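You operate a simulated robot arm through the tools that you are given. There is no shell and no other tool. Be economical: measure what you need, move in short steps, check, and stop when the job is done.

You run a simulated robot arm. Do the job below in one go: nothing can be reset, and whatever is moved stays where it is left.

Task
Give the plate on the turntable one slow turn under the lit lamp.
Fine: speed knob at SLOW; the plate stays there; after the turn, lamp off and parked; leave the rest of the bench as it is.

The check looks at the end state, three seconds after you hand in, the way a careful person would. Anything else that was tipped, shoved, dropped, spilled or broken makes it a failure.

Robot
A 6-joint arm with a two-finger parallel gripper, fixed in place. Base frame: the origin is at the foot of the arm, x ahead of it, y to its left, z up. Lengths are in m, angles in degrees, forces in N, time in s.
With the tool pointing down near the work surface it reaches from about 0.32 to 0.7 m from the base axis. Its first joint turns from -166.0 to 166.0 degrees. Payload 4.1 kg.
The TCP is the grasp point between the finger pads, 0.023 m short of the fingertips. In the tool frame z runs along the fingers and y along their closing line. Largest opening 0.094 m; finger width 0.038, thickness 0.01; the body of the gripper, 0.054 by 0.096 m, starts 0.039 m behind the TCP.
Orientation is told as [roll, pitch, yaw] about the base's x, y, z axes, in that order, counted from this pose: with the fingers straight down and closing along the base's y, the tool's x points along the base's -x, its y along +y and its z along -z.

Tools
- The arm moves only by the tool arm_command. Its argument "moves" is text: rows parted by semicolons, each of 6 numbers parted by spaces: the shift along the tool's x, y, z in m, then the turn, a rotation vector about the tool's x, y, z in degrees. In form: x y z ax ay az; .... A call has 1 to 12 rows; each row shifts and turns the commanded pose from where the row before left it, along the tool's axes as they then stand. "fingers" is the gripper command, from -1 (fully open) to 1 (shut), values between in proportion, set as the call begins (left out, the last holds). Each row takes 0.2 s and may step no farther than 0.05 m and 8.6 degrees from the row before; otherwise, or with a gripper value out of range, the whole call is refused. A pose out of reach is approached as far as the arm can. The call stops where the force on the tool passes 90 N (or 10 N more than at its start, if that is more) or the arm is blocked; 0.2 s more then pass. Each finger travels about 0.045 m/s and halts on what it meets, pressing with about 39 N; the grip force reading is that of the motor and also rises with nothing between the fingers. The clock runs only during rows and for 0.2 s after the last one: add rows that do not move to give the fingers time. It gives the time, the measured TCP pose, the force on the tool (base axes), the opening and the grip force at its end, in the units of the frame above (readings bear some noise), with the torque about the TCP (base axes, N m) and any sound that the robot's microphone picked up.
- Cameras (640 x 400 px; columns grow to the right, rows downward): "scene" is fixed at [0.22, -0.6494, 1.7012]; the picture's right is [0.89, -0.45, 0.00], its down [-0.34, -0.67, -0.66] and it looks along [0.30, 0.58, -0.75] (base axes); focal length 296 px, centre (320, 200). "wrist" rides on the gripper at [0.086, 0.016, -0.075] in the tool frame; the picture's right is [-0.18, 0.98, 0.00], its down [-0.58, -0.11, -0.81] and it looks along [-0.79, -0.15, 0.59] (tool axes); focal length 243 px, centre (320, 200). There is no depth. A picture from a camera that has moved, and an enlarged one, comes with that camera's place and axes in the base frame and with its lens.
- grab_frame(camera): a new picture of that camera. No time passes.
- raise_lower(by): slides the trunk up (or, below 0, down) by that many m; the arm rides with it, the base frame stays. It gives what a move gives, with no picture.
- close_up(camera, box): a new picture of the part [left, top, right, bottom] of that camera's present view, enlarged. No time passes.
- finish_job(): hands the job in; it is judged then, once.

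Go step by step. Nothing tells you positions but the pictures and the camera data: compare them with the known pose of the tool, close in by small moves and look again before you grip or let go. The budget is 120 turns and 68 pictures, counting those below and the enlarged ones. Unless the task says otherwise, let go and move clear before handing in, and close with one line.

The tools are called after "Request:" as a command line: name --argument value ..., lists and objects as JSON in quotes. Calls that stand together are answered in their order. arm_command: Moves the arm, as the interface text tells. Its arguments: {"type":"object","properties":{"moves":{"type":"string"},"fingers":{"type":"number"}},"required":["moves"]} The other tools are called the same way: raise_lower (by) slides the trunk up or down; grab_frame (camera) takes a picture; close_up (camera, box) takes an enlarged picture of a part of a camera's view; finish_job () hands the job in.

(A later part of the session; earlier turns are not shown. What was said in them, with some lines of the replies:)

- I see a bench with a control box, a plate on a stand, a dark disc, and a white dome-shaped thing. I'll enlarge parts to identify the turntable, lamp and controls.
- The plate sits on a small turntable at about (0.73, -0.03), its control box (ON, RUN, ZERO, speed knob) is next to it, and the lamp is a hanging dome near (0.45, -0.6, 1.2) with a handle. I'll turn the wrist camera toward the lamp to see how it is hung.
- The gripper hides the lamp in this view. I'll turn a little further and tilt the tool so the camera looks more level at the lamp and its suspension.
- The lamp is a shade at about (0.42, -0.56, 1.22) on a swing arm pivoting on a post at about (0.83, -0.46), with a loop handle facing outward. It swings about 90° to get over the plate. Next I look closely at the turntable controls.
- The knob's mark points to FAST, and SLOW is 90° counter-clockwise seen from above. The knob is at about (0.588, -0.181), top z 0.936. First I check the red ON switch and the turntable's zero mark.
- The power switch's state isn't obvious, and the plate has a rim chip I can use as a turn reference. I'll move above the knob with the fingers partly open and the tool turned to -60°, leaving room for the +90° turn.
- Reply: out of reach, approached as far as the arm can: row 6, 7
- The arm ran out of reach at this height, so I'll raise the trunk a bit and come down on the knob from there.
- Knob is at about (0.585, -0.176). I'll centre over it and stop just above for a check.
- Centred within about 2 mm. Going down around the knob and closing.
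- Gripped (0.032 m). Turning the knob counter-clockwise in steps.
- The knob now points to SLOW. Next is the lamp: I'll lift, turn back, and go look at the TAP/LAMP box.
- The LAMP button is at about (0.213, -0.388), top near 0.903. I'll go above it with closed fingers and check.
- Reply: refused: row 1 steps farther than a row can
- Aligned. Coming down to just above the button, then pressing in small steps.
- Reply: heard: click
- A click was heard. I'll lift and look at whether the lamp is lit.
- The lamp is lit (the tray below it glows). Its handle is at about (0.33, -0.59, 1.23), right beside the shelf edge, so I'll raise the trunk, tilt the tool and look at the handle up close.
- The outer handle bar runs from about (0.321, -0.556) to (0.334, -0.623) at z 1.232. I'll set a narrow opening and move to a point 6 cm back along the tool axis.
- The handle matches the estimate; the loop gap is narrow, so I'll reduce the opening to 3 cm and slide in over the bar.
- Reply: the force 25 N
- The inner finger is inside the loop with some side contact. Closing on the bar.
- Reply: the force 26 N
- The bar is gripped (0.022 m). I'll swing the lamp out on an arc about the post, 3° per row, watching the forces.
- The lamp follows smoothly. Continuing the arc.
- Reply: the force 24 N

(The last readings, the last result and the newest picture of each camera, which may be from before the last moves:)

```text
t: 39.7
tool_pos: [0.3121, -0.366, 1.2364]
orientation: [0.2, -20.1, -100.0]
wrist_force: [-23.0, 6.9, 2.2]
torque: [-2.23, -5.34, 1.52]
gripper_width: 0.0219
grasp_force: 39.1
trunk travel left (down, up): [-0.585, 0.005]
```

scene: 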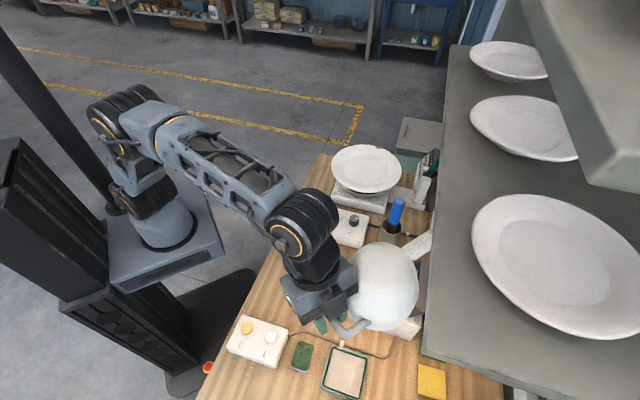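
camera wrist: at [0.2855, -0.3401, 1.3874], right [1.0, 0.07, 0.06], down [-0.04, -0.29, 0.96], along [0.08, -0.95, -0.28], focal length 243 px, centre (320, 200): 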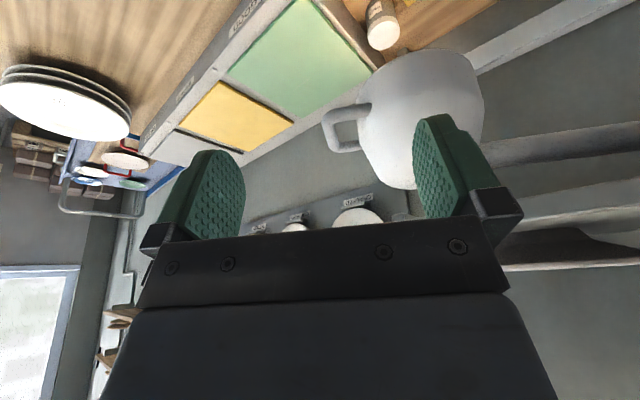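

Request:
arm_command --moves ".0268 -.005 -.0098 1.026 0 2.82;.0268 .0005 -.0098 1.026 0 2.82;.0268 .0005 -.0098 1.026 0 2.82;.0268 .0005 -.0098 1.026 0 2.82;.0268 .0005 -.0098 1.026 0 2.82;.0268 .0005 -.0098 1.026 0 2.82;0 0 0 0 0 0"

Request:
grab_frame --camera "scene"

```text
t: 41.3
tool_pos: [0.3644, -0.2053, 1.2376]
orientation: [0.4, -20.1, -118.1]
wrist_force: [6.3, -1.0, 19.7]
torque: [-3.7, -3.15, 1.16]
gripper_width: 0.0218
grasp_force: 38.5
trunk travel left (down, up): [-0.585, 0.005]
```

```text
24 pictures are left
```

scene: 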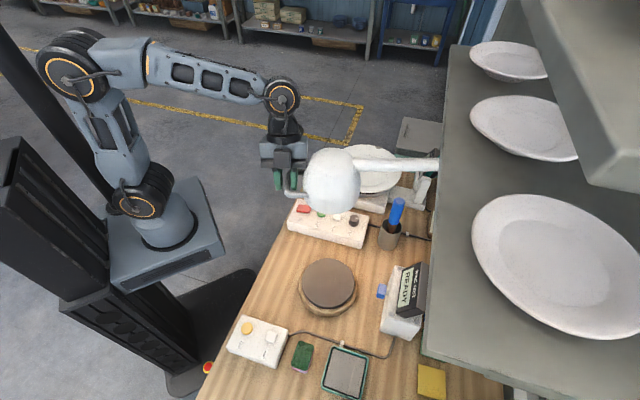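

The lamp is halfway. For the far half, the present grip would lean the wrong way, so I'll release, back off, flip the tool 180° and regrip the same bar.

Request:
arm_command --moves "0 0 0 0 0 0;0 0 0 0 0 0;0 0 -.02 0 0 0;0 0 -.03 0 0 0;0 0 -.035 0 0 0;0 0 -.035 0 0 0;0 0 0 0 8 0;0 0 0 0 8 0;0 0 0 0 4 0" --fingers 0.33

Request:
arm_command --moves "0 0 0 0 0 -8.5;0 0 0 0 0 -8.5;0 0 0 0 0 -8.5;0 0 0 0 0 -8.5;0 0 0 0 0 -8.5;0 0 0 0 0 -8.5;0 0 0 0 0 -8.5;0 0 0 0 0 -8.5;0 0 0 0 0 -8.5;0 0 0 0 0 -8.5;0 0 0 0 0 -8.5"

Request:
arm_command --moves "0 0 0 0 0 -8.5;0 0 0 0 0 -8.5;0 0 0 0 0 -8.5;0 0 0 0 0 -8.5;0 0 0 0 0 -8.5;0 0 0 0 0 -8.5;0 0 0 0 0 -8.5;0 0 0 0 0 -8.5;0 0 0 0 0 -8.5;0 0 0 0 0 -8.5;0 0 0 0 0 -1.6"

Request:
arm_command --moves "0 0 0 0 -8 0;0 0 0 0 -8 0;0 0 0 0 -4 0;.0424 0 -.0154 0 0 0;.0424 0 -.0154 0 0 0;0 0 0 0 0 0"

Request:
grab_frame --camera "wrist"

```text
t: 43.3
tool_pos: [0.383, -0.169, 1.3497]
orientation: [0.0, 0.1, -118.1]
wrist_force: [-1.1, 0.0, 0.2]
torque: [0.02, 0.0, -0.02]
gripper_width: 0.0312
grasp_force: 0.1
trunk travel left (down, up): [-0.585, 0.005]
```

```text
t: 45.7
tool_pos: [0.3837, -0.1683, 1.3492]
orientation: [0.1, 0.1, -24.4]
wrist_force: [0.1, 0.9, -0.3]
torque: [0.01, 0.01, 0.02]
gripper_width: 0.0313
grasp_force: 0.1
trunk travel left (down, up): [-0.585, 0.005]
```

```text
t: 48.1
tool_pos: [0.3834, -0.169, 1.3478]
orientation: [0.1, -0.1, 62.1]
wrist_force: [-0.2, 0.6, 0.0]
torque: [0.01, -0.02, -0.03]
gripper_width: 0.0317
grasp_force: 0.1
trunk travel left (down, up): [-0.585, 0.005]
```

```text
t: 49.5
tool_pos: [0.3395, -0.2474, 1.3489]
orientation: [0.0, -19.9, 62.1]
wrist_force: [-0.5, -0.5, -0.4]
torque: [0.01, 0.0, 0.01]
gripper_width: 0.0312
grasp_force: 0.0
trunk travel left (down, up): [-0.585, 0.005]
```

```text
23 pictures are left
camera wrist: at [0.2751, -0.3336, 1.3887], right [-0.79, 0.61, 0.06], down [0.22, 0.19, 0.96], along [0.57, 0.77, -0.28], focal length 243 px, centre (320, 200)
```

wrist: 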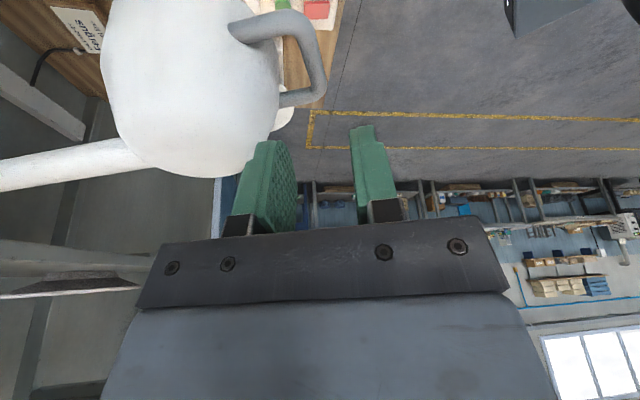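

Bar lines up with the estimate. Sliding in and gripping.

Request:
arm_command --moves "0 -.002 .04 0 0 0;0 0 .04 0 0 0;0 0 .02 0 0 0;0 0 .0185 0 0 0;0 0 0 0 0 0" --fingers 0.362

Request:
close_up --camera "wrist" --box '[200, 0, 440, 240]'

```text
t: 50.7
tool_pos: [0.3593, -0.2119, 1.2385]
orientation: [-0.1, -20.1, 62.2]
wrist_force: [-8.0, 3.9, 10.1]
torque: [-0.42, -0.7, -0.09]
gripper_width: 0.0299
grasp_force: 0.1
trunk travel left (down, up): [-0.585, 0.005]
```

```text
1.67 times, centred on (320, 120) of wrist
camera zoom: at [0.2964, -0.2983, 1.2781], right [-0.79, 0.61, 0.06], down [0.22, 0.19, 0.96], along [0.58, 0.77, -0.28], focal length 404 px, centre (320, 333)
```

zoom: 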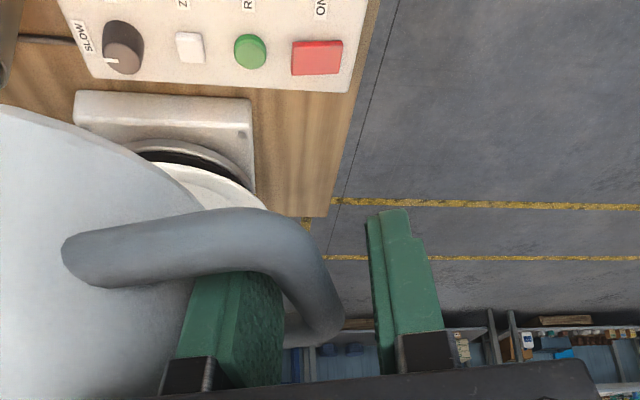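

Request:
arm_command --moves "0 0 0 0 0 0;0 0 0 0 0 0;0 0 0 0 0 0;0 0 0 0 0 0;-.0269 0 .0098 1.026 0 2.82;-.0269 0 .0098 1.026 0 2.82;-.0269 0 .0098 1.026 0 2.82;-.0269 0 .0098 1.026 0 2.82;-.0269 0 .0098 1.026 0 2.82;0 0 0 0 0 0" --fingers 1

```text
t: 52.9
tool_pos: [0.4404, -0.0933, 1.239]
orientation: [-0.2, -19.9, 47.2]
wrist_force: [-7.7, 3.5, 0.7]
torque: [-3.47, -3.48, -0.78]
gripper_width: 0.0202
grasp_force: 38.8
trunk travel left (down, up): [-0.585, 0.005]
```

Request:
arm_command --moves "-.0269 0.003 .0098 1.026 0 2.82;-.0269 0 .0098 1.026 0 2.82;-.0269 0 .0098 1.026 0 2.82;-.0269 0 .0098 1.026 0 2.82;-.0269 0 .0098 1.026 0 2.82;-.0269 0 .0098 1.026 0 2.82;0 0 0 0 0 0"

Request:
grab_frame --camera "scene"

```text
t: 54.5
tool_pos: [0.5722, 0.0146, 1.2386]
orientation: [0.0, -20.0, 29.0]
wrist_force: [1.5, -4.5, 5.1]
torque: [-3.91, -2.12, -0.74]
gripper_width: 0.0203
grasp_force: 38.7
trunk travel left (down, up): [-0.585, 0.005]
```

```text
21 pictures are left
```

scene: 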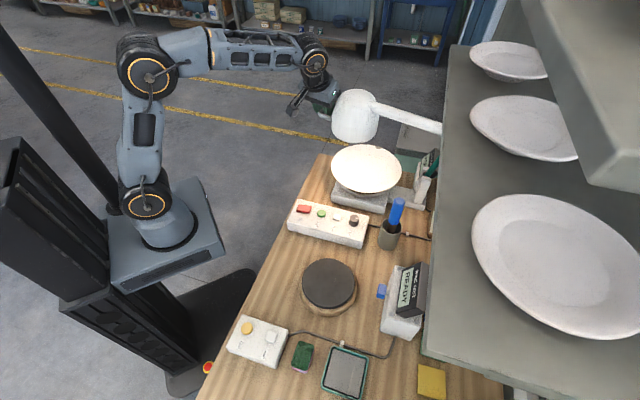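

The light already falls on the plate; about 15° more puts the lamp directly over it.

Request:
arm_command --moves "-.0269 0 .0098 1.026 0 2.82;-.0269 0 .0098 1.026 0 2.82;-.0269 0 .0098 1.026 0 2.82;-.0269 0 .0098 1.026 0 2.82;-.0269 0 .0098 1.026 0 2.82;0 0 0 0 0 0"

Request:
grab_frame --camera "scene"

```text
t: 55.9
tool_pos: [0.7018, 0.0704, 1.2382]
orientation: [-0.1, -20.1, 14.0]
wrist_force: [1.5, -6.2, 9.9]
torque: [-4.11, -1.17, -0.47]
gripper_width: 0.0204
grasp_force: 38.8
trunk travel left (down, up): [-0.585, 0.005]
```

```text
20 pictures are left
```

scene: 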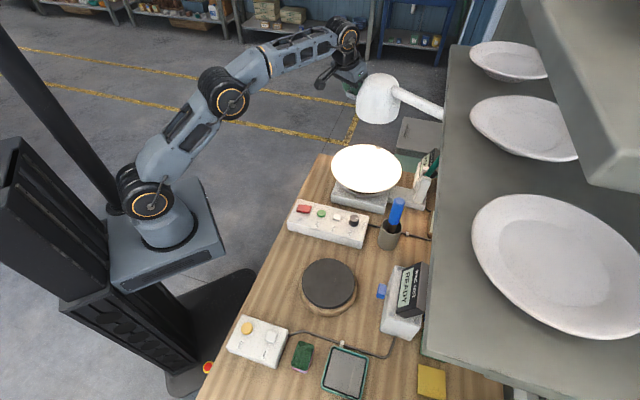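

The lamp is over the plate. I'll let go, back off, and head to the RUN button at about (0.505, -0.101).

Request:
arm_command --moves "0 0 0 0 0 0;0 0 0 0 0 0;0 0 -.02 0 0 0;0 0 -.03 0 0 0;0 0 -.035 0 0 0;0 0 -.035 0 0 0;0 0 0 0 8 0;0 0 0 0 8 0;0 0 0 0 4 0" --fingers 0.33

Request:
arm_command --moves ".048 0 0 0 0 0;.048 0 0 0 0 0;.048 0 0 0 0 0;.047 0 0 0 0 0;0 -.04 .02 0 0 0;0 -.04 .02 0 0 0;0 -.038 .02 0 0 0;0 0 .048 0 0 0;0 0 .048 0 0 0;0 0 .048 0 0 0;0 0 .048 0 0 0" --fingers 1

Request:
grab_frame --camera "wrist"

Request:
close_up --camera "scene" --box '[280, 60, 460, 260]'

```text
t: 57.9
tool_pos: [0.6138, 0.0565, 1.3175]
orientation: [-0.2, 0.3, 14.0]
wrist_force: [-0.4, 0.4, 0.0]
torque: [0.0, -0.02, 0.01]
gripper_width: 0.0314
grasp_force: 0.1
out of reach, approached as far as the arm can: row 7, 8, 9
trunk travel left (down, up): [-0.585, 0.005]
```

```text
t: 60.3
tool_pos: [0.4585, -0.1043, 1.0677]
orientation: [-0.1, 0.0, 14.0]
wrist_force: [-0.5, -0.8, -1.2]
torque: [-0.02, -0.01, 0.01]
gripper_width: 0.0
grasp_force: 39.5
trunk travel left (down, up): [-0.585, 0.005]
```

```text
19 pictures are left
camera wrist: at [0.3715, -0.1088, 1.1407], right [-0.06, 1.0, 0.0], down [0.59, 0.04, 0.81], along [0.81, 0.05, -0.59], focal length 243 px, centre (320, 200)
```

wrist: 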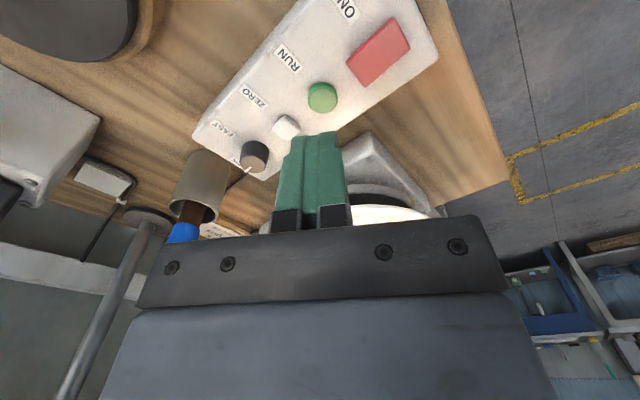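

```text
2.00 times, centred on (370, 160) of scene
camera zoom: at [0.22, -0.6494, 1.7012], right [0.89, -0.45, 0.0], down [-0.34, -0.67, -0.66], along [0.3, 0.58, -0.75], focal length 593 px, centre (220, 280)
```

zoom: 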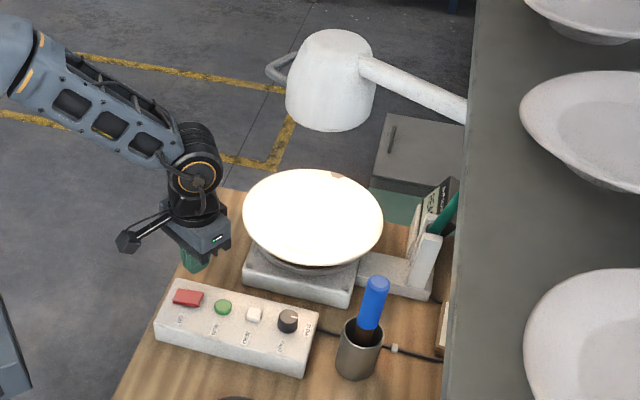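

RUN is at about (0.502, -0.099). Moving over it and pressing carefully.

Request:
arm_command --moves "-.0435 -.0054 0 0 0 0;0 0 .04 0 0 0;0 0 .04 0 0 0;0 0 .02 0 0 0;0 0 0 0 0 0"

Request:
close_up --camera "wrist" --box '[200, 0, 440, 230]'

```text
t: 61.5
tool_pos: [0.501, -0.0962, 0.9633]
orientation: [0.0, 0.0, 14.0]
wrist_force: [-0.3, 0.5, 0.1]
torque: [-0.02, -0.01, 0.04]
gripper_width: 0.0002
grasp_force: 39.0
trunk travel left (down, up): [-0.585, 0.005]
```

```text
1.74 times, centred on (320, 115) of wrist
camera zoom: at [0.4124, -0.1028, 1.0384], right [-0.06, 1.0, 0.0], down [0.59, 0.04, 0.81], along [0.81, 0.05, -0.59], focal length 422 px, centre (320, 348)
```

zoom: 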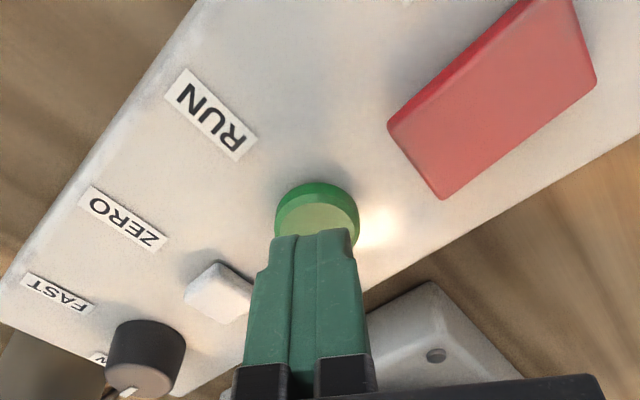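

Request:
arm_command --moves "0 0 .012 0 0 0;0 0 .004 0 0 0;0 0 .003 0 0 0;0 0 0 0 0 0"

```text
t: 62.5
tool_pos: [0.4997, -0.0996, 0.9458]
orientation: [0.0, -0.1, 13.9]
wrist_force: [0.3, 1.1, 0.0]
torque: [-0.01, 0.02, -0.01]
gripper_width: 0.0
grasp_force: 39.1
trunk travel left (down, up): [-0.585, 0.005]
```

Request:
arm_command --moves "0 0 .003 0 0 0;0 0 .003 0 0 0;0 0 0 0 0 0"

```text
t: 63.3
tool_pos: [0.5002, -0.0987, 0.9392]
orientation: [0.1, 0.0, 14.0]
wrist_force: [-0.9, 1.2, 2.4]
torque: [0.01, -0.01, 0.03]
gripper_width: 0.0
grasp_force: 38.6
trunk travel left (down, up): [-0.585, 0.005]
heard: click
```

Click heard. Lifting slightly and watching the plate's chip for rotation.

Request:
arm_command --moves "0 0 -.015 0 0 0;0 0 -.015 0 0 0"

Request:
close_up --camera "scene" --box '[320, 130, 420, 220]'

```text
t: 63.9
tool_pos: [0.5011, -0.0984, 0.9686]
orientation: [0.0, 0.0, 14.0]
wrist_force: [0.1, 0.4, -0.2]
torque: [-0.03, 0.01, -0.03]
gripper_width: 0.0
grasp_force: 39.0
trunk travel left (down, up): [-0.585, 0.005]
```

```text
4.44 times, centred on (370, 175) of scene
camera zoom: at [0.22, -0.6494, 1.7012], right [0.89, -0.45, 0.0], down [-0.34, -0.67, -0.66], along [0.3, 0.58, -0.75], focal length 1318 px, centre (98, 311)
```

zoom: 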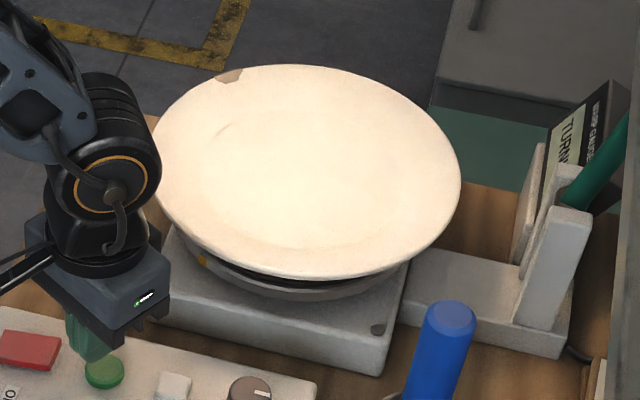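

It's running: the chip is moving and the display reads TURNING. I'll wait and track.

Request:
arm_command --moves "0 0 0 0 0 0;0 0 0 0 0 0;0 0 0 0 0 0;0 0 0 0 0 0;0 0 0 0 0 0;0 0 0 0 0 0;0 0 0 0 0 0;0 0 0 0 0 0;0 0 0 0 0 0"

Request:
close_up --camera "scene" --box '[320, 130, 450, 220]'

```text
t: 65.9
tool_pos: [0.5009, -0.0988, 0.969]
orientation: [-0.1, 0.1, 13.9]
wrist_force: [-0.4, 0.4, 0.5]
torque: [-0.02, 0.0, 0.01]
gripper_width: 0.0
grasp_force: 38.9
trunk travel left (down, up): [-0.585, 0.005]
```

```text
4.44 times, centred on (385, 175) of scene
camera zoom: at [0.22, -0.6494, 1.7012], right [0.89, -0.45, 0.0], down [-0.34, -0.67, -0.66], along [0.3, 0.58, -0.75], focal length 1318 px, centre (31, 311)
```

zoom: 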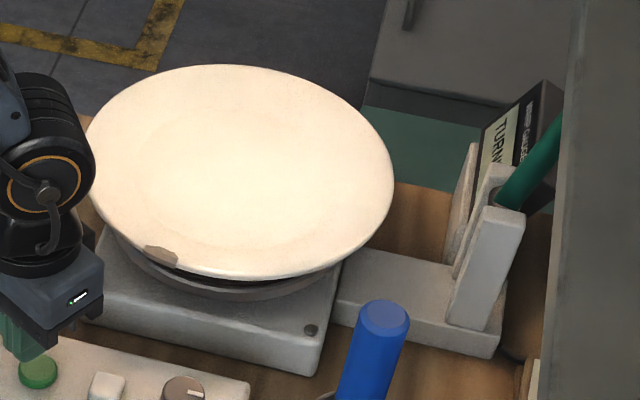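

Rotation is about 58°/s, so one turn should be complete near t = 69.2. I'll wait until just after that and look whether it stops by itself.

Request:
arm_command --moves "0 0 0 0 0 0;0 0 0 0 0 0;0 0 0 0 0 0;0 0 0 0 0 0;0 0 0 0 0 0;0 0 0 0 0 0;0 0 0 0 0 0;0 0 0 0 0 0;0 0 0 0 0 0;0 0 0 0 0 0;0 0 0 0 0 0;0 0 0 0 0 0"

Request:
arm_command --moves "0 0 0 0 0 0;0 0 0 0 0 0;0 0 0 0 0 0;0 0 0 0 0 0"

Request:
close_up --camera "scene" --box '[320, 130, 450, 220]'

```text
t: 68.5
tool_pos: [0.5001, -0.0983, 0.9695]
orientation: [0.0, 0.0, 14.1]
wrist_force: [-0.7, 0.4, -0.3]
torque: [-0.02, -0.02, 0.01]
gripper_width: 0.0
grasp_force: 39.1
trunk travel left (down, up): [-0.585, 0.005]
```

```text
t: 69.5
tool_pos: [0.5009, -0.0988, 0.9687]
orientation: [0.0, 0.0, 14.0]
wrist_force: [0.1, -0.4, -0.3]
torque: [-0.01, 0.04, 0.0]
gripper_width: 0.0001
grasp_force: 39.0
trunk travel left (down, up): [-0.585, 0.005]
```

```text
4.44 times, centred on (385, 175) of scene
camera zoom: at [0.22, -0.6494, 1.7012], right [0.89, -0.45, 0.0], down [-0.34, -0.67, -0.66], along [0.3, 0.58, -0.75], focal length 1318 px, centre (31, 311)
```

zoom: 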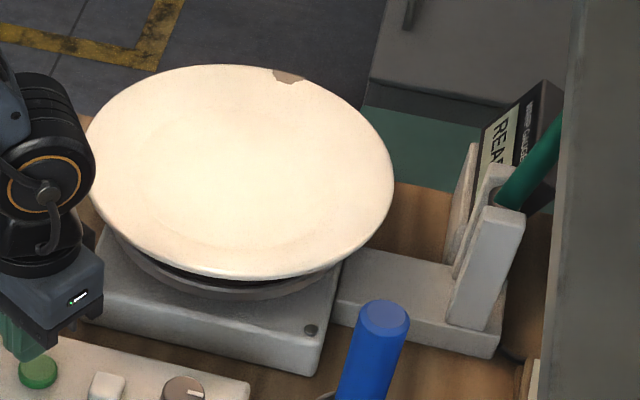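

The plate made exactly one turn and stopped by itself: chip back at its start, display READY. Now I go back to the handle to park the lamp.

Request:
arm_command --moves "0 0 -.047 0 0 0;0 0 -.047 0 0 0;0 0 -.047 0 0 0;0 0 -.047 0 0 0;0 0 -.047 0 0 0;0 0 -.047 0 0 0;0 0 -.047 0 0 0;-.0112 .045 -.01 0 0 0;-.0112 .045 -.01 0 0 0;-.0112 .045 -.01 0 0 0" --fingers 0.33

Request:
arm_command --moves "0 0 0 0 -8 0;0 0 0 0 -8 0;0 0 0 0 -4 0;-.0399 -.0049 .009 0 0 0;-.0399 -.0049 .009 0 0 0;-.0399 -.0049 .009 0 0 0;-.0398 -.0047 .0088 0 0 0;0 0 0 0 0 0"

Request:
close_up --camera "wrist" --box '[200, 0, 440, 240]'

```text
t: 71.7
tool_pos: [0.4993, 0.0415, 1.3304]
orientation: [-0.1, 0.0, 14.0]
wrist_force: [-0.3, 0.5, 0.3]
torque: [-0.01, 0.01, 0.02]
gripper_width: 0.0312
grasp_force: 0.1
trunk travel left (down, up): [-0.585, 0.005]
```

```text
t: 73.5
tool_pos: [0.6587, 0.0617, 1.3496]
orientation: [0.0, -20.0, 14.0]
wrist_force: [0.7, -1.0, 0.5]
torque: [-0.02, -0.03, -0.02]
gripper_width: 0.0316
grasp_force: 0.0
trunk travel left (down, up): [-0.585, 0.005]
```

```text
1.67 times, centred on (320, 120) of wrist
camera zoom: at [0.552, 0.0508, 1.3896], right [-0.07, 1.0, 0.06], down [0.29, -0.04, 0.96], along [0.95, 0.09, -0.28], focal length 404 px, centre (320, 333)
```

zoom: 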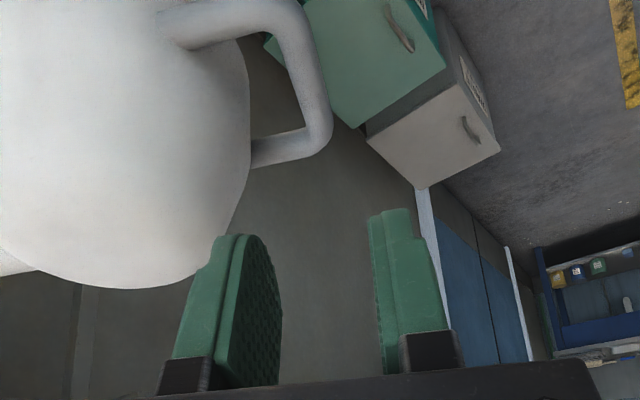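

Request:
arm_command --moves ".0053 -.001 .04 0 0 0;0 0 .04 0 0 0;0 0 .02 0 0 0;0 0 .0163 0 0 0;0 0 0 0 0 0" --fingers 0.362

Request:
arm_command --moves "0 0 0 0 0 0;0 0 0 0 0 0;0 0 0 0 0 0;0 0 0 0 0 0" --fingers 1

Request:
close_up --camera "wrist" --box '[200, 0, 440, 240]'

```text
t: 74.7
tool_pos: [0.6974, 0.0702, 1.2386]
orientation: [0.0, -20.0, 14.1]
wrist_force: [-0.1, 3.4, 0.5]
torque: [-0.21, -0.08, -0.04]
gripper_width: 0.0301
grasp_force: 0.0
trunk travel left (down, up): [-0.585, 0.005]
```

```text
t: 75.7
tool_pos: [0.6978, 0.0686, 1.2398]
orientation: [-0.3, -20.0, 14.2]
wrist_force: [-1.7, 4.6, -2.4]
torque: [-4.87, -1.52, 0.18]
gripper_width: 0.0196
grasp_force: 39.1
trunk travel left (down, up): [-0.585, 0.005]
```

```text
1.67 times, centred on (320, 120) of wrist
camera zoom: at [0.5905, 0.0591, 1.2799], right [-0.07, 1.0, 0.06], down [0.29, -0.04, 0.96], along [0.95, 0.09, -0.28], focal length 404 px, centre (320, 333)
```

zoom: 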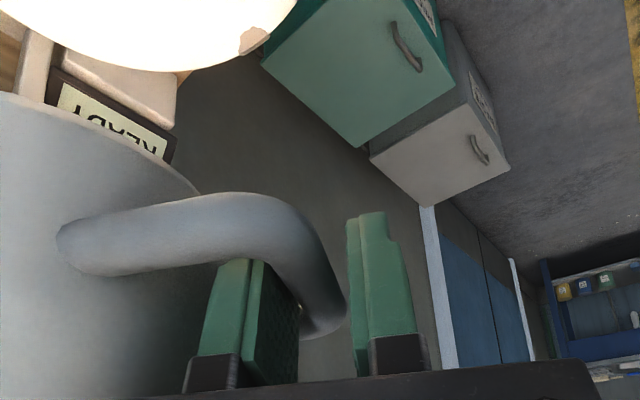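

Gripped again. Swinging the lamp back along the arc.

Request:
arm_command --moves ".0269 -.0018 -.0098 -1.026 0 -2.82;.0269 -.0018 -.0098 -1.026 0 -2.82;.0269 -.0018 -.0098 -1.026 0 -2.82;.0269 -.0018 -.0098 -1.026 0 -2.82;.0269 -.0018 -.0098 -1.026 0 -2.82;.0269 -.0018 -.0098 -1.026 0 -2.82;.0269 -.0018 -.0098 -1.026 0 -2.82;.0269 -.0018 -.0098 -1.026 0 -2.82;0 0 0 0 0 0"

Request:
arm_command --moves ".0269 -.0015 -.0098 -1.026 0 -2.82;.0269 -.0015 -.0098 -1.026 0 -2.82;.0269 -.0015 -.0098 -1.026 0 -2.82;.0269 -.0015 -.0098 -1.026 0 -2.82;.0269 -.0015 -.0098 -1.026 0 -2.82;.0269 -.0015 -.0098 -1.026 0 -2.82;.0269 -.0015 -.0098 -1.026 0 -2.82;.0269 -.0015 -.0098 -1.026 0 -2.82;0 0 0 0 0 0"

```text
t: 77.7
tool_pos: [0.4965, -0.0377, 1.2393]
orientation: [-0.3, -20.1, 38.1]
wrist_force: [1.4, -0.8, 13.2]
torque: [-3.99, -2.33, 0.37]
gripper_width: 0.0194
grasp_force: 39.2
trunk travel left (down, up): [-0.585, 0.005]
```

```text
t: 79.7
tool_pos: [0.3595, -0.2187, 1.2395]
orientation: [-0.5, -20.0, 62.2]
wrist_force: [31.8, -14.5, 14.1]
torque: [-0.23, -3.35, 0.07]
gripper_width: 0.0193
grasp_force: 38.7
trunk travel left (down, up): [-0.585, 0.005]
```

Halfway back. Releasing, backing off and flipping the tool again for the parking half.

Request:
arm_command --moves "0 -.004 0 0 0 0;0 0 0 0 0 0;0 0 -.02 0 0 0;0 0 -.03 0 0 0;0 0 -.035 0 0 0;0 0 -.035 0 0 0;0 0 0 0 8 0;0 0 0 0 8 0;0 0 0 0 4 0" --fingers 0.33

Request:
arm_command --moves "0 0 0 0 0 8.5;0 0 0 0 0 8.5;0 0 0 0 0 8.5;0 0 0 0 0 8.5;0 0 0 0 0 8.5;0 0 0 0 0 8.5;0 0 0 0 0 8.5;0 0 0 0 0 8.5;0 0 0 0 0 8.5;0 0 0 0 0 8.5;0 0 0 0 0 8.5"

Request:
arm_command --moves "0 0 0 0 0 8.5;0 0 0 0 0 8.5;0 0 0 0 0 8.5;0 0 0 0 0 8.5;0 0 0 0 0 8.5;0 0 0 0 0 8.5;0 0 0 0 0 8.5;0 0 0 0 0 8.5;0 0 0 0 0 8.5;0 0 0 0 0 8.5;0 0 0 0 0 1.6"

Request:
arm_command --moves "0 0 0 0 -8 0;0 0 0 0 -8 0;0 0 0 0 -4 0;.0432 0 -.0152 0 0 0;.0432 0 -.0152 0 0 0;0 0 0 0 0 0"

Request:
grab_frame --camera "wrist"

```text
t: 81.7
tool_pos: [0.3389, -0.2565, 1.353]
orientation: [0.1, 0.2, 62.1]
wrist_force: [0.0, 0.0, 0.1]
torque: [0.03, -0.01, -0.01]
gripper_width: 0.0316
grasp_force: 0.0
trunk travel left (down, up): [-0.585, 0.005]
```

```text
t: 84.1
tool_pos: [0.3379, -0.2557, 1.3534]
orientation: [0.0, 0.0, -31.6]
wrist_force: [0.6, -0.1, 0.9]
torque: [0.03, -0.01, 0.0]
gripper_width: 0.0314
grasp_force: 0.0
trunk travel left (down, up): [-0.585, 0.005]
```

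```text
t: 86.5
tool_pos: [0.3388, -0.2561, 1.3525]
orientation: [0.0, -0.1, -118.2]
wrist_force: [0.3, 0.1, -0.3]
torque: [0.01, -0.01, -0.01]
gripper_width: 0.0316
grasp_force: 0.0
trunk travel left (down, up): [-0.585, 0.005]
```

```text
t: 87.9
tool_pos: [0.3818, -0.1726, 1.3498]
orientation: [0.1, -20.0, -118.1]
wrist_force: [-0.7, -0.8, 0.4]
torque: [0.01, 0.01, 0.01]
gripper_width: 0.0318
grasp_force: 0.0
trunk travel left (down, up): [-0.585, 0.005]
```

```text
11 pictures are left
camera wrist: at [0.4464, -0.0854, 1.39], right [0.79, -0.62, 0.06], down [-0.22, -0.19, 0.96], along [-0.58, -0.77, -0.28], focal length 243 px, centre (320, 200)
```

wrist: 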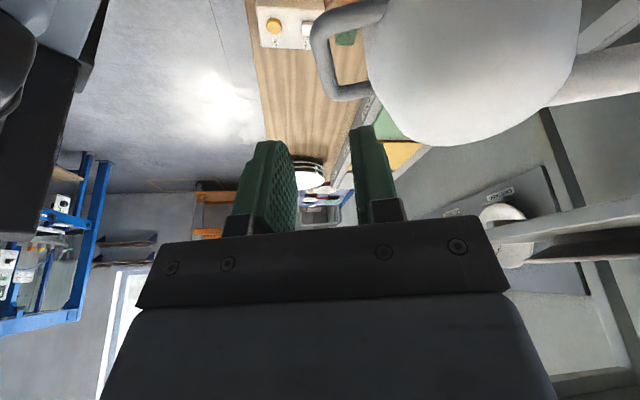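

Request:
arm_command --moves "0 .0025 .04 0 0 0;0 0 .04 0 0 0;0 0 .02 0 0 0;0 0 .0187 0 0 0;0 0 0 0 0 0" --fingers 0.362

Request:
arm_command --moves "0 0 0 0 0 0;0 0 0 0 0 0;0 0 0 0 0 0;0 0 0 0 0 0" --fingers 1

```text
t: 89.1
tool_pos: [0.3631, -0.2105, 1.2424]
orientation: [0.2, -20.1, -118.2]
wrist_force: [-7.1, 3.8, 14.3]
torque: [-0.54, -0.81, 0.02]
gripper_width: 0.03
grasp_force: 0.3
trunk travel left (down, up): [-0.585, 0.005]
```

```text
t: 90.1
tool_pos: [0.3632, -0.2089, 1.2413]
orientation: [0.4, -20.0, -118.2]
wrist_force: [-4.5, 3.3, 13.5]
torque: [-3.42, -4.0, 0.23]
gripper_width: 0.019
grasp_force: 39.2
trunk travel left (down, up): [-0.585, 0.005]
```

Request:
arm_command --moves "-.0269 .0012 .0098 -1.026 0 -2.82;-.0269 .0012 .0098 -1.026 0 -2.82;-.0269 .0012 .0098 -1.026 0 -2.82;-.0269 .0012 .0098 -1.026 0 -2.82;-.0269 .0012 .0098 -1.026 0 -2.82;-.0269 .0012 .0098 -1.026 0 -2.82;-.0269 .0012 .0098 -1.026 0 -2.82;0 0 0 0 0 0"

Request:
arm_command --moves "-.0269 .0014 .0098 -1.026 0 -2.82;-.0269 .0014 .0098 -1.026 0 -2.82;-.0269 .0014 .0098 -1.026 0 -2.82;-.0269 .0014 .0098 -1.026 0 -2.82;-.0269 .0014 .0098 -1.026 0 -2.82;0 0 0 0 0 0"

```text
t: 91.9
tool_pos: [0.3084, -0.4023, 1.2415]
orientation: [0.3, -20.2, -97.0]
wrist_force: [15.3, 1.4, 21.5]
torque: [0.39, -4.79, 1.71]
gripper_width: 0.0184
grasp_force: 39.0
trunk travel left (down, up): [-0.585, 0.005]
```

```text
t: 93.3
tool_pos: [0.3142, -0.5436, 1.2402]
orientation: [0.1, -20.2, -81.9]
wrist_force: [13.9, 7.4, 8.4]
torque: [-1.5, -4.17, 2.5]
gripper_width: 0.0192
grasp_force: 38.9
trunk travel left (down, up): [-0.585, 0.005]
```

Request:
arm_command --moves "-.0269 .0014 .0098 -1.026 0 -2.82;-.0179 .0009 .0065 -.684 0 -1.88;0 0 0 0 0 0"

Request:
close_up --camera "scene" --box '[330, 180, 520, 400]'

```text
t: 94.1
tool_pos: [0.3214, -0.5853, 1.2414]
orientation: [0.2, -19.6, -77.0]
wrist_force: [2.4, 40.6, -4.7]
torque: [1.48, -3.76, 2.1]
gripper_width: 0.0181
grasp_force: 38.9
trunk travel left (down, up): [-0.585, 0.005]
```

```text
1.82 times, centred on (425, 290) of scene
camera zoom: at [0.22, -0.6494, 1.7012], right [0.89, -0.45, 0.0], down [-0.34, -0.67, -0.66], along [0.3, 0.58, -0.75], focal length 539 px, centre (129, 36)
```

zoom: 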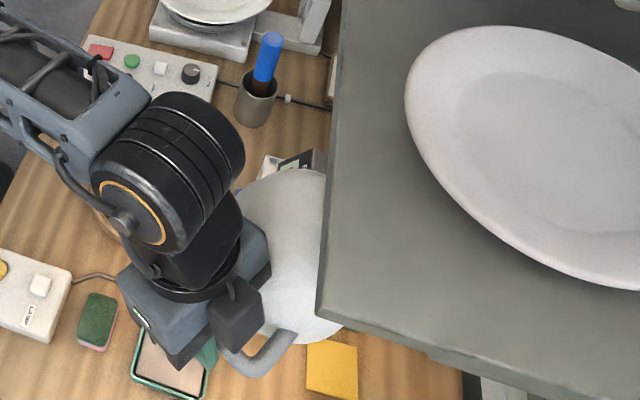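

A 40 N reaction along the swing shows the lamp is at its park stop, and it looks just like the start. Releasing and backing off.

Request:
arm_command --moves "0 0 0 0 0 0;0 0 0 0 0 0;0 0 -.02 0 0 0;0 0 -.03 0 0 0;0 0 -.03 0 0 0;.03 0 -.02 0 0 0;.04 0 0 0 0 0;.04 0 0 0 0 0" --fingers 0.33

Request:
close_up --camera "scene" --box '[330, 180, 520, 400]'

```text
t: 95.9
tool_pos: [0.2903, -0.459, 1.2957]
orientation: [0.0, -20.0, -77.0]
wrist_force: [-0.8, 0.3, 0.4]
torque: [0.0, 0.01, 0.0]
gripper_width: 0.0318
grasp_force: 0.0
trunk travel left (down, up): [-0.585, 0.005]
```

```text
1.82 times, centred on (425, 290) of scene
camera zoom: at [0.22, -0.6494, 1.7012], right [0.89, -0.45, 0.0], down [-0.34, -0.67, -0.66], along [0.3, 0.58, -0.75], focal length 539 px, centre (129, 36)
```

zoom: 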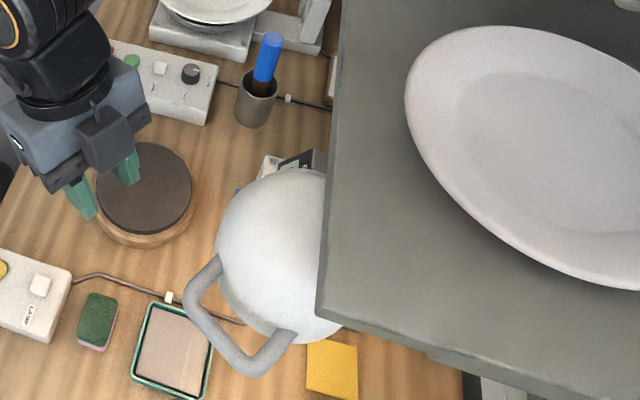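

The lamp is parked exactly as at the start. Now I switch it off with the LAMP button.

Request:
arm_command --moves "0 0 0 0 8 0;0 0 0 0 8 0;0 0 0 0 4 0;0 0 0 0 0 -8.5;0 0 0 0 0 -8.5;.0483 -.0137 0 0 0 0;.0483 -.0137 0 0 0 0;0 0 .045 0 0 0;0 0 .045 0 0 0;0 0 .045 0 0 0;0 0 .045 0 0 0;0 0 .045 0 0 0" --fingers 1

Request:
arm_command --moves "0 0 .04 0 0 0;0 0 .04 0 0 0;0 0 0 0 0 0"

Request:
close_up --camera "wrist" --box '[200, 0, 440, 230]'

```text
refused: row 6 steps farther than a row can; nothing moved
```

```text
t: 96.7
tool_pos: [0.2978, -0.483, 1.2192]
orientation: [0.0, -20.0, -77.0]
wrist_force: [0.2, -0.7, -0.9]
torque: [0.02, 0.01, -0.01]
gripper_width: 0.0314
grasp_force: 0.1
trunk travel left (down, up): [-0.585, 0.005]
```

```text
1.74 times, centred on (320, 115) of wrist
camera zoom: at [0.2893, -0.3761, 1.2596], right [1.0, 0.05, 0.06], down [-0.05, -0.29, 0.96], along [0.07, -0.96, -0.28], focal length 422 px, centre (320, 348)
```

zoom: 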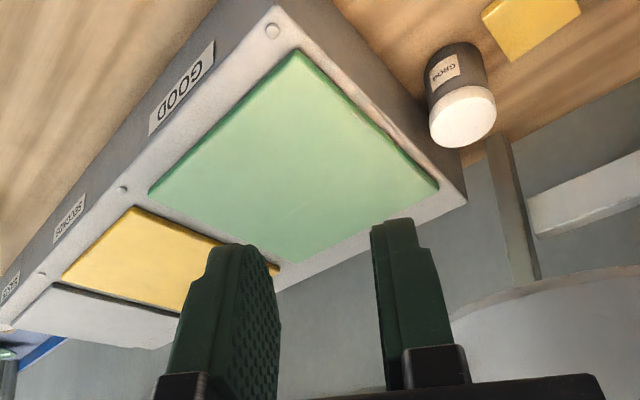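

One call was refused, and the follow-up only moved the tool 8 cm along its axis in free space. I'll redo the move with shorter steps.

Request:
arm_command --moves "0.02 0 -.04 0 0 0;.02 0 0 0 0 0;0 0 0 0 8 0;0 0 0 0 8 0;0 0 0 0 4 0;0 0 0 0 0 -8.5;0 0 0 0 0 -8.5;.0362 -.0185 0 0 0 0;.0362 -.0185 0 0 0 0;0 0 .045 0 0 0;0 0 .045 0 0 0;0 0 .045 0 0 0" --fingers 1

```text
t: 99.3
tool_pos: [0.2176, -0.3927, 1.1105]
orientation: [-0.1, 0.0, -60.0]
wrist_force: [-0.9, -0.1, -0.2]
torque: [-0.01, 0.03, 0.0]
gripper_width: 0.0002
grasp_force: 39.3
trunk travel left (down, up): [-0.585, 0.005]
```

Request:
arm_command --moves ".005 0 .045 0 0 0;0 0 .045 0 0 0;0 0 .04 0 0 0;0 0 .03 0 0 0;0 0 0 0 0 0"

Request:
close_up --camera "wrist" --box '[200, 0, 440, 230]'

```text
t: 100.5
tool_pos: [0.2135, -0.3863, 0.9496]
orientation: [0.1, 0.0, -60.0]
wrist_force: [-0.5, 0.4, -0.6]
torque: [0.0, 0.01, -0.02]
gripper_width: 0.0
grasp_force: 38.9
trunk travel left (down, up): [-0.585, 0.005]
```

```text
1.74 times, centred on (320, 115) of wrist
camera zoom: at [0.185, -0.3034, 1.0229], right [0.94, 0.33, 0.0], down [0.2, -0.56, 0.81], along [0.27, -0.76, -0.59], focal length 422 px, centre (320, 348)
```

zoom: 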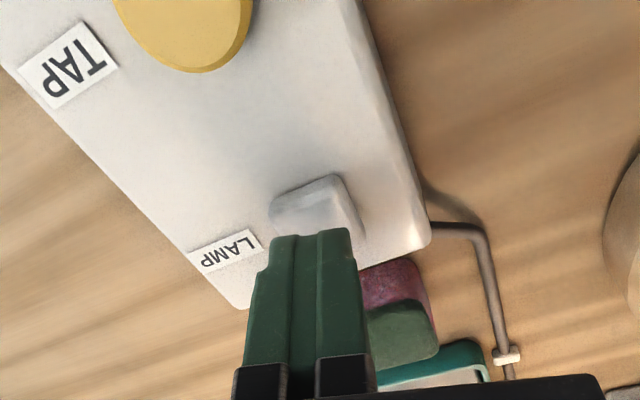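

Over the button; pressing.

Request:
arm_command --moves "0 0 .013 0 0 0;0 0 .004 0 0 0;0 0 .003 0 0 0;0 0 0 0 0 0"

```text
t: 101.5
tool_pos: [0.2142, -0.3856, 0.9291]
orientation: [0.0, 0.0, -60.0]
wrist_force: [0.9, -0.5, 2.8]
torque: [-0.01, -0.03, 0.01]
gripper_width: 0.0
grasp_force: 39.2
trunk travel left (down, up): [-0.585, 0.005]
heard: click
```

Request:
arm_command --moves "0 0 -.03 0 0 0;0 0 -.05 0 0 0;0 0 -.05 0 0 0;0.04 0 -.03 0 0 0;.045 0 0 0 0 0;.045 0 0 0 0 0;0 0 0 0 0 0"

Request:
grab_frame --camera "scene"

Request:
close_up --camera "scene" --box '[270, 130, 450, 260]'

```text
t: 103.1
tool_pos: [0.1511, -0.2723, 1.088]
orientation: [-0.1, 0.0, -60.1]
wrist_force: [0.3, 0.0, -0.2]
torque: [0.02, 0.03, -0.02]
gripper_width: 0.0001
grasp_force: 38.7
trunk travel left (down, up): [-0.585, 0.005]
```

```text
6 pictures are left
```

scene: 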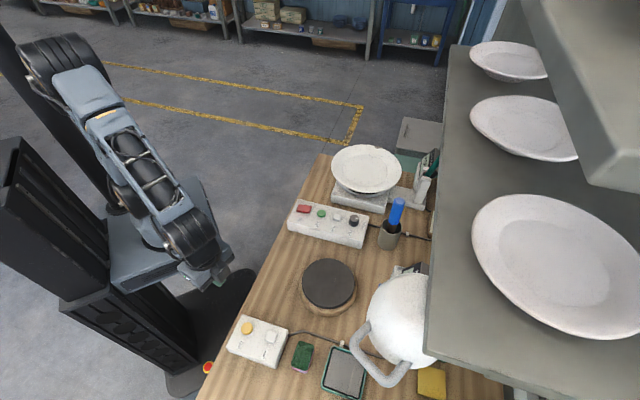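

```text
3.08 times, centred on (360, 195) of scene
camera zoom: at [0.22, -0.6494, 1.7012], right [0.89, -0.45, 0.0], down [-0.34, -0.67, -0.66], along [0.3, 0.58, -0.75], focal length 912 px, centre (197, 215)
```

zoom: 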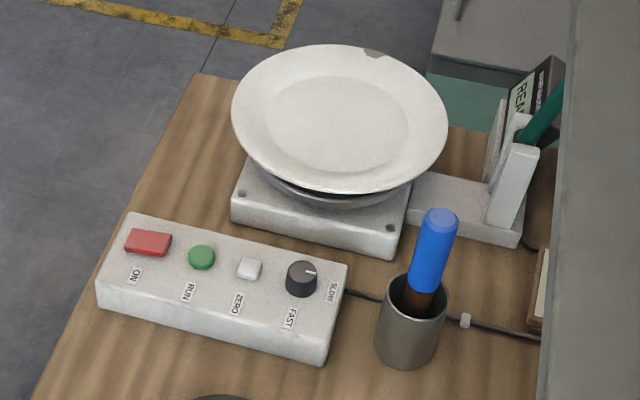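

The lamp is off and parked, the knob is at SLOW, the plate sits on the turntable with its chip where it started, and the display reads READY. Everything else matches the start and the arm is clear, so I'm handing in.

Request:
finish_job

```text
The job is handed in.
```

The plate made one slow turn under the lit lamp; the lamp is now off and parked, the knob is at SLOW, and the rest of the bench looks as it did at the start.
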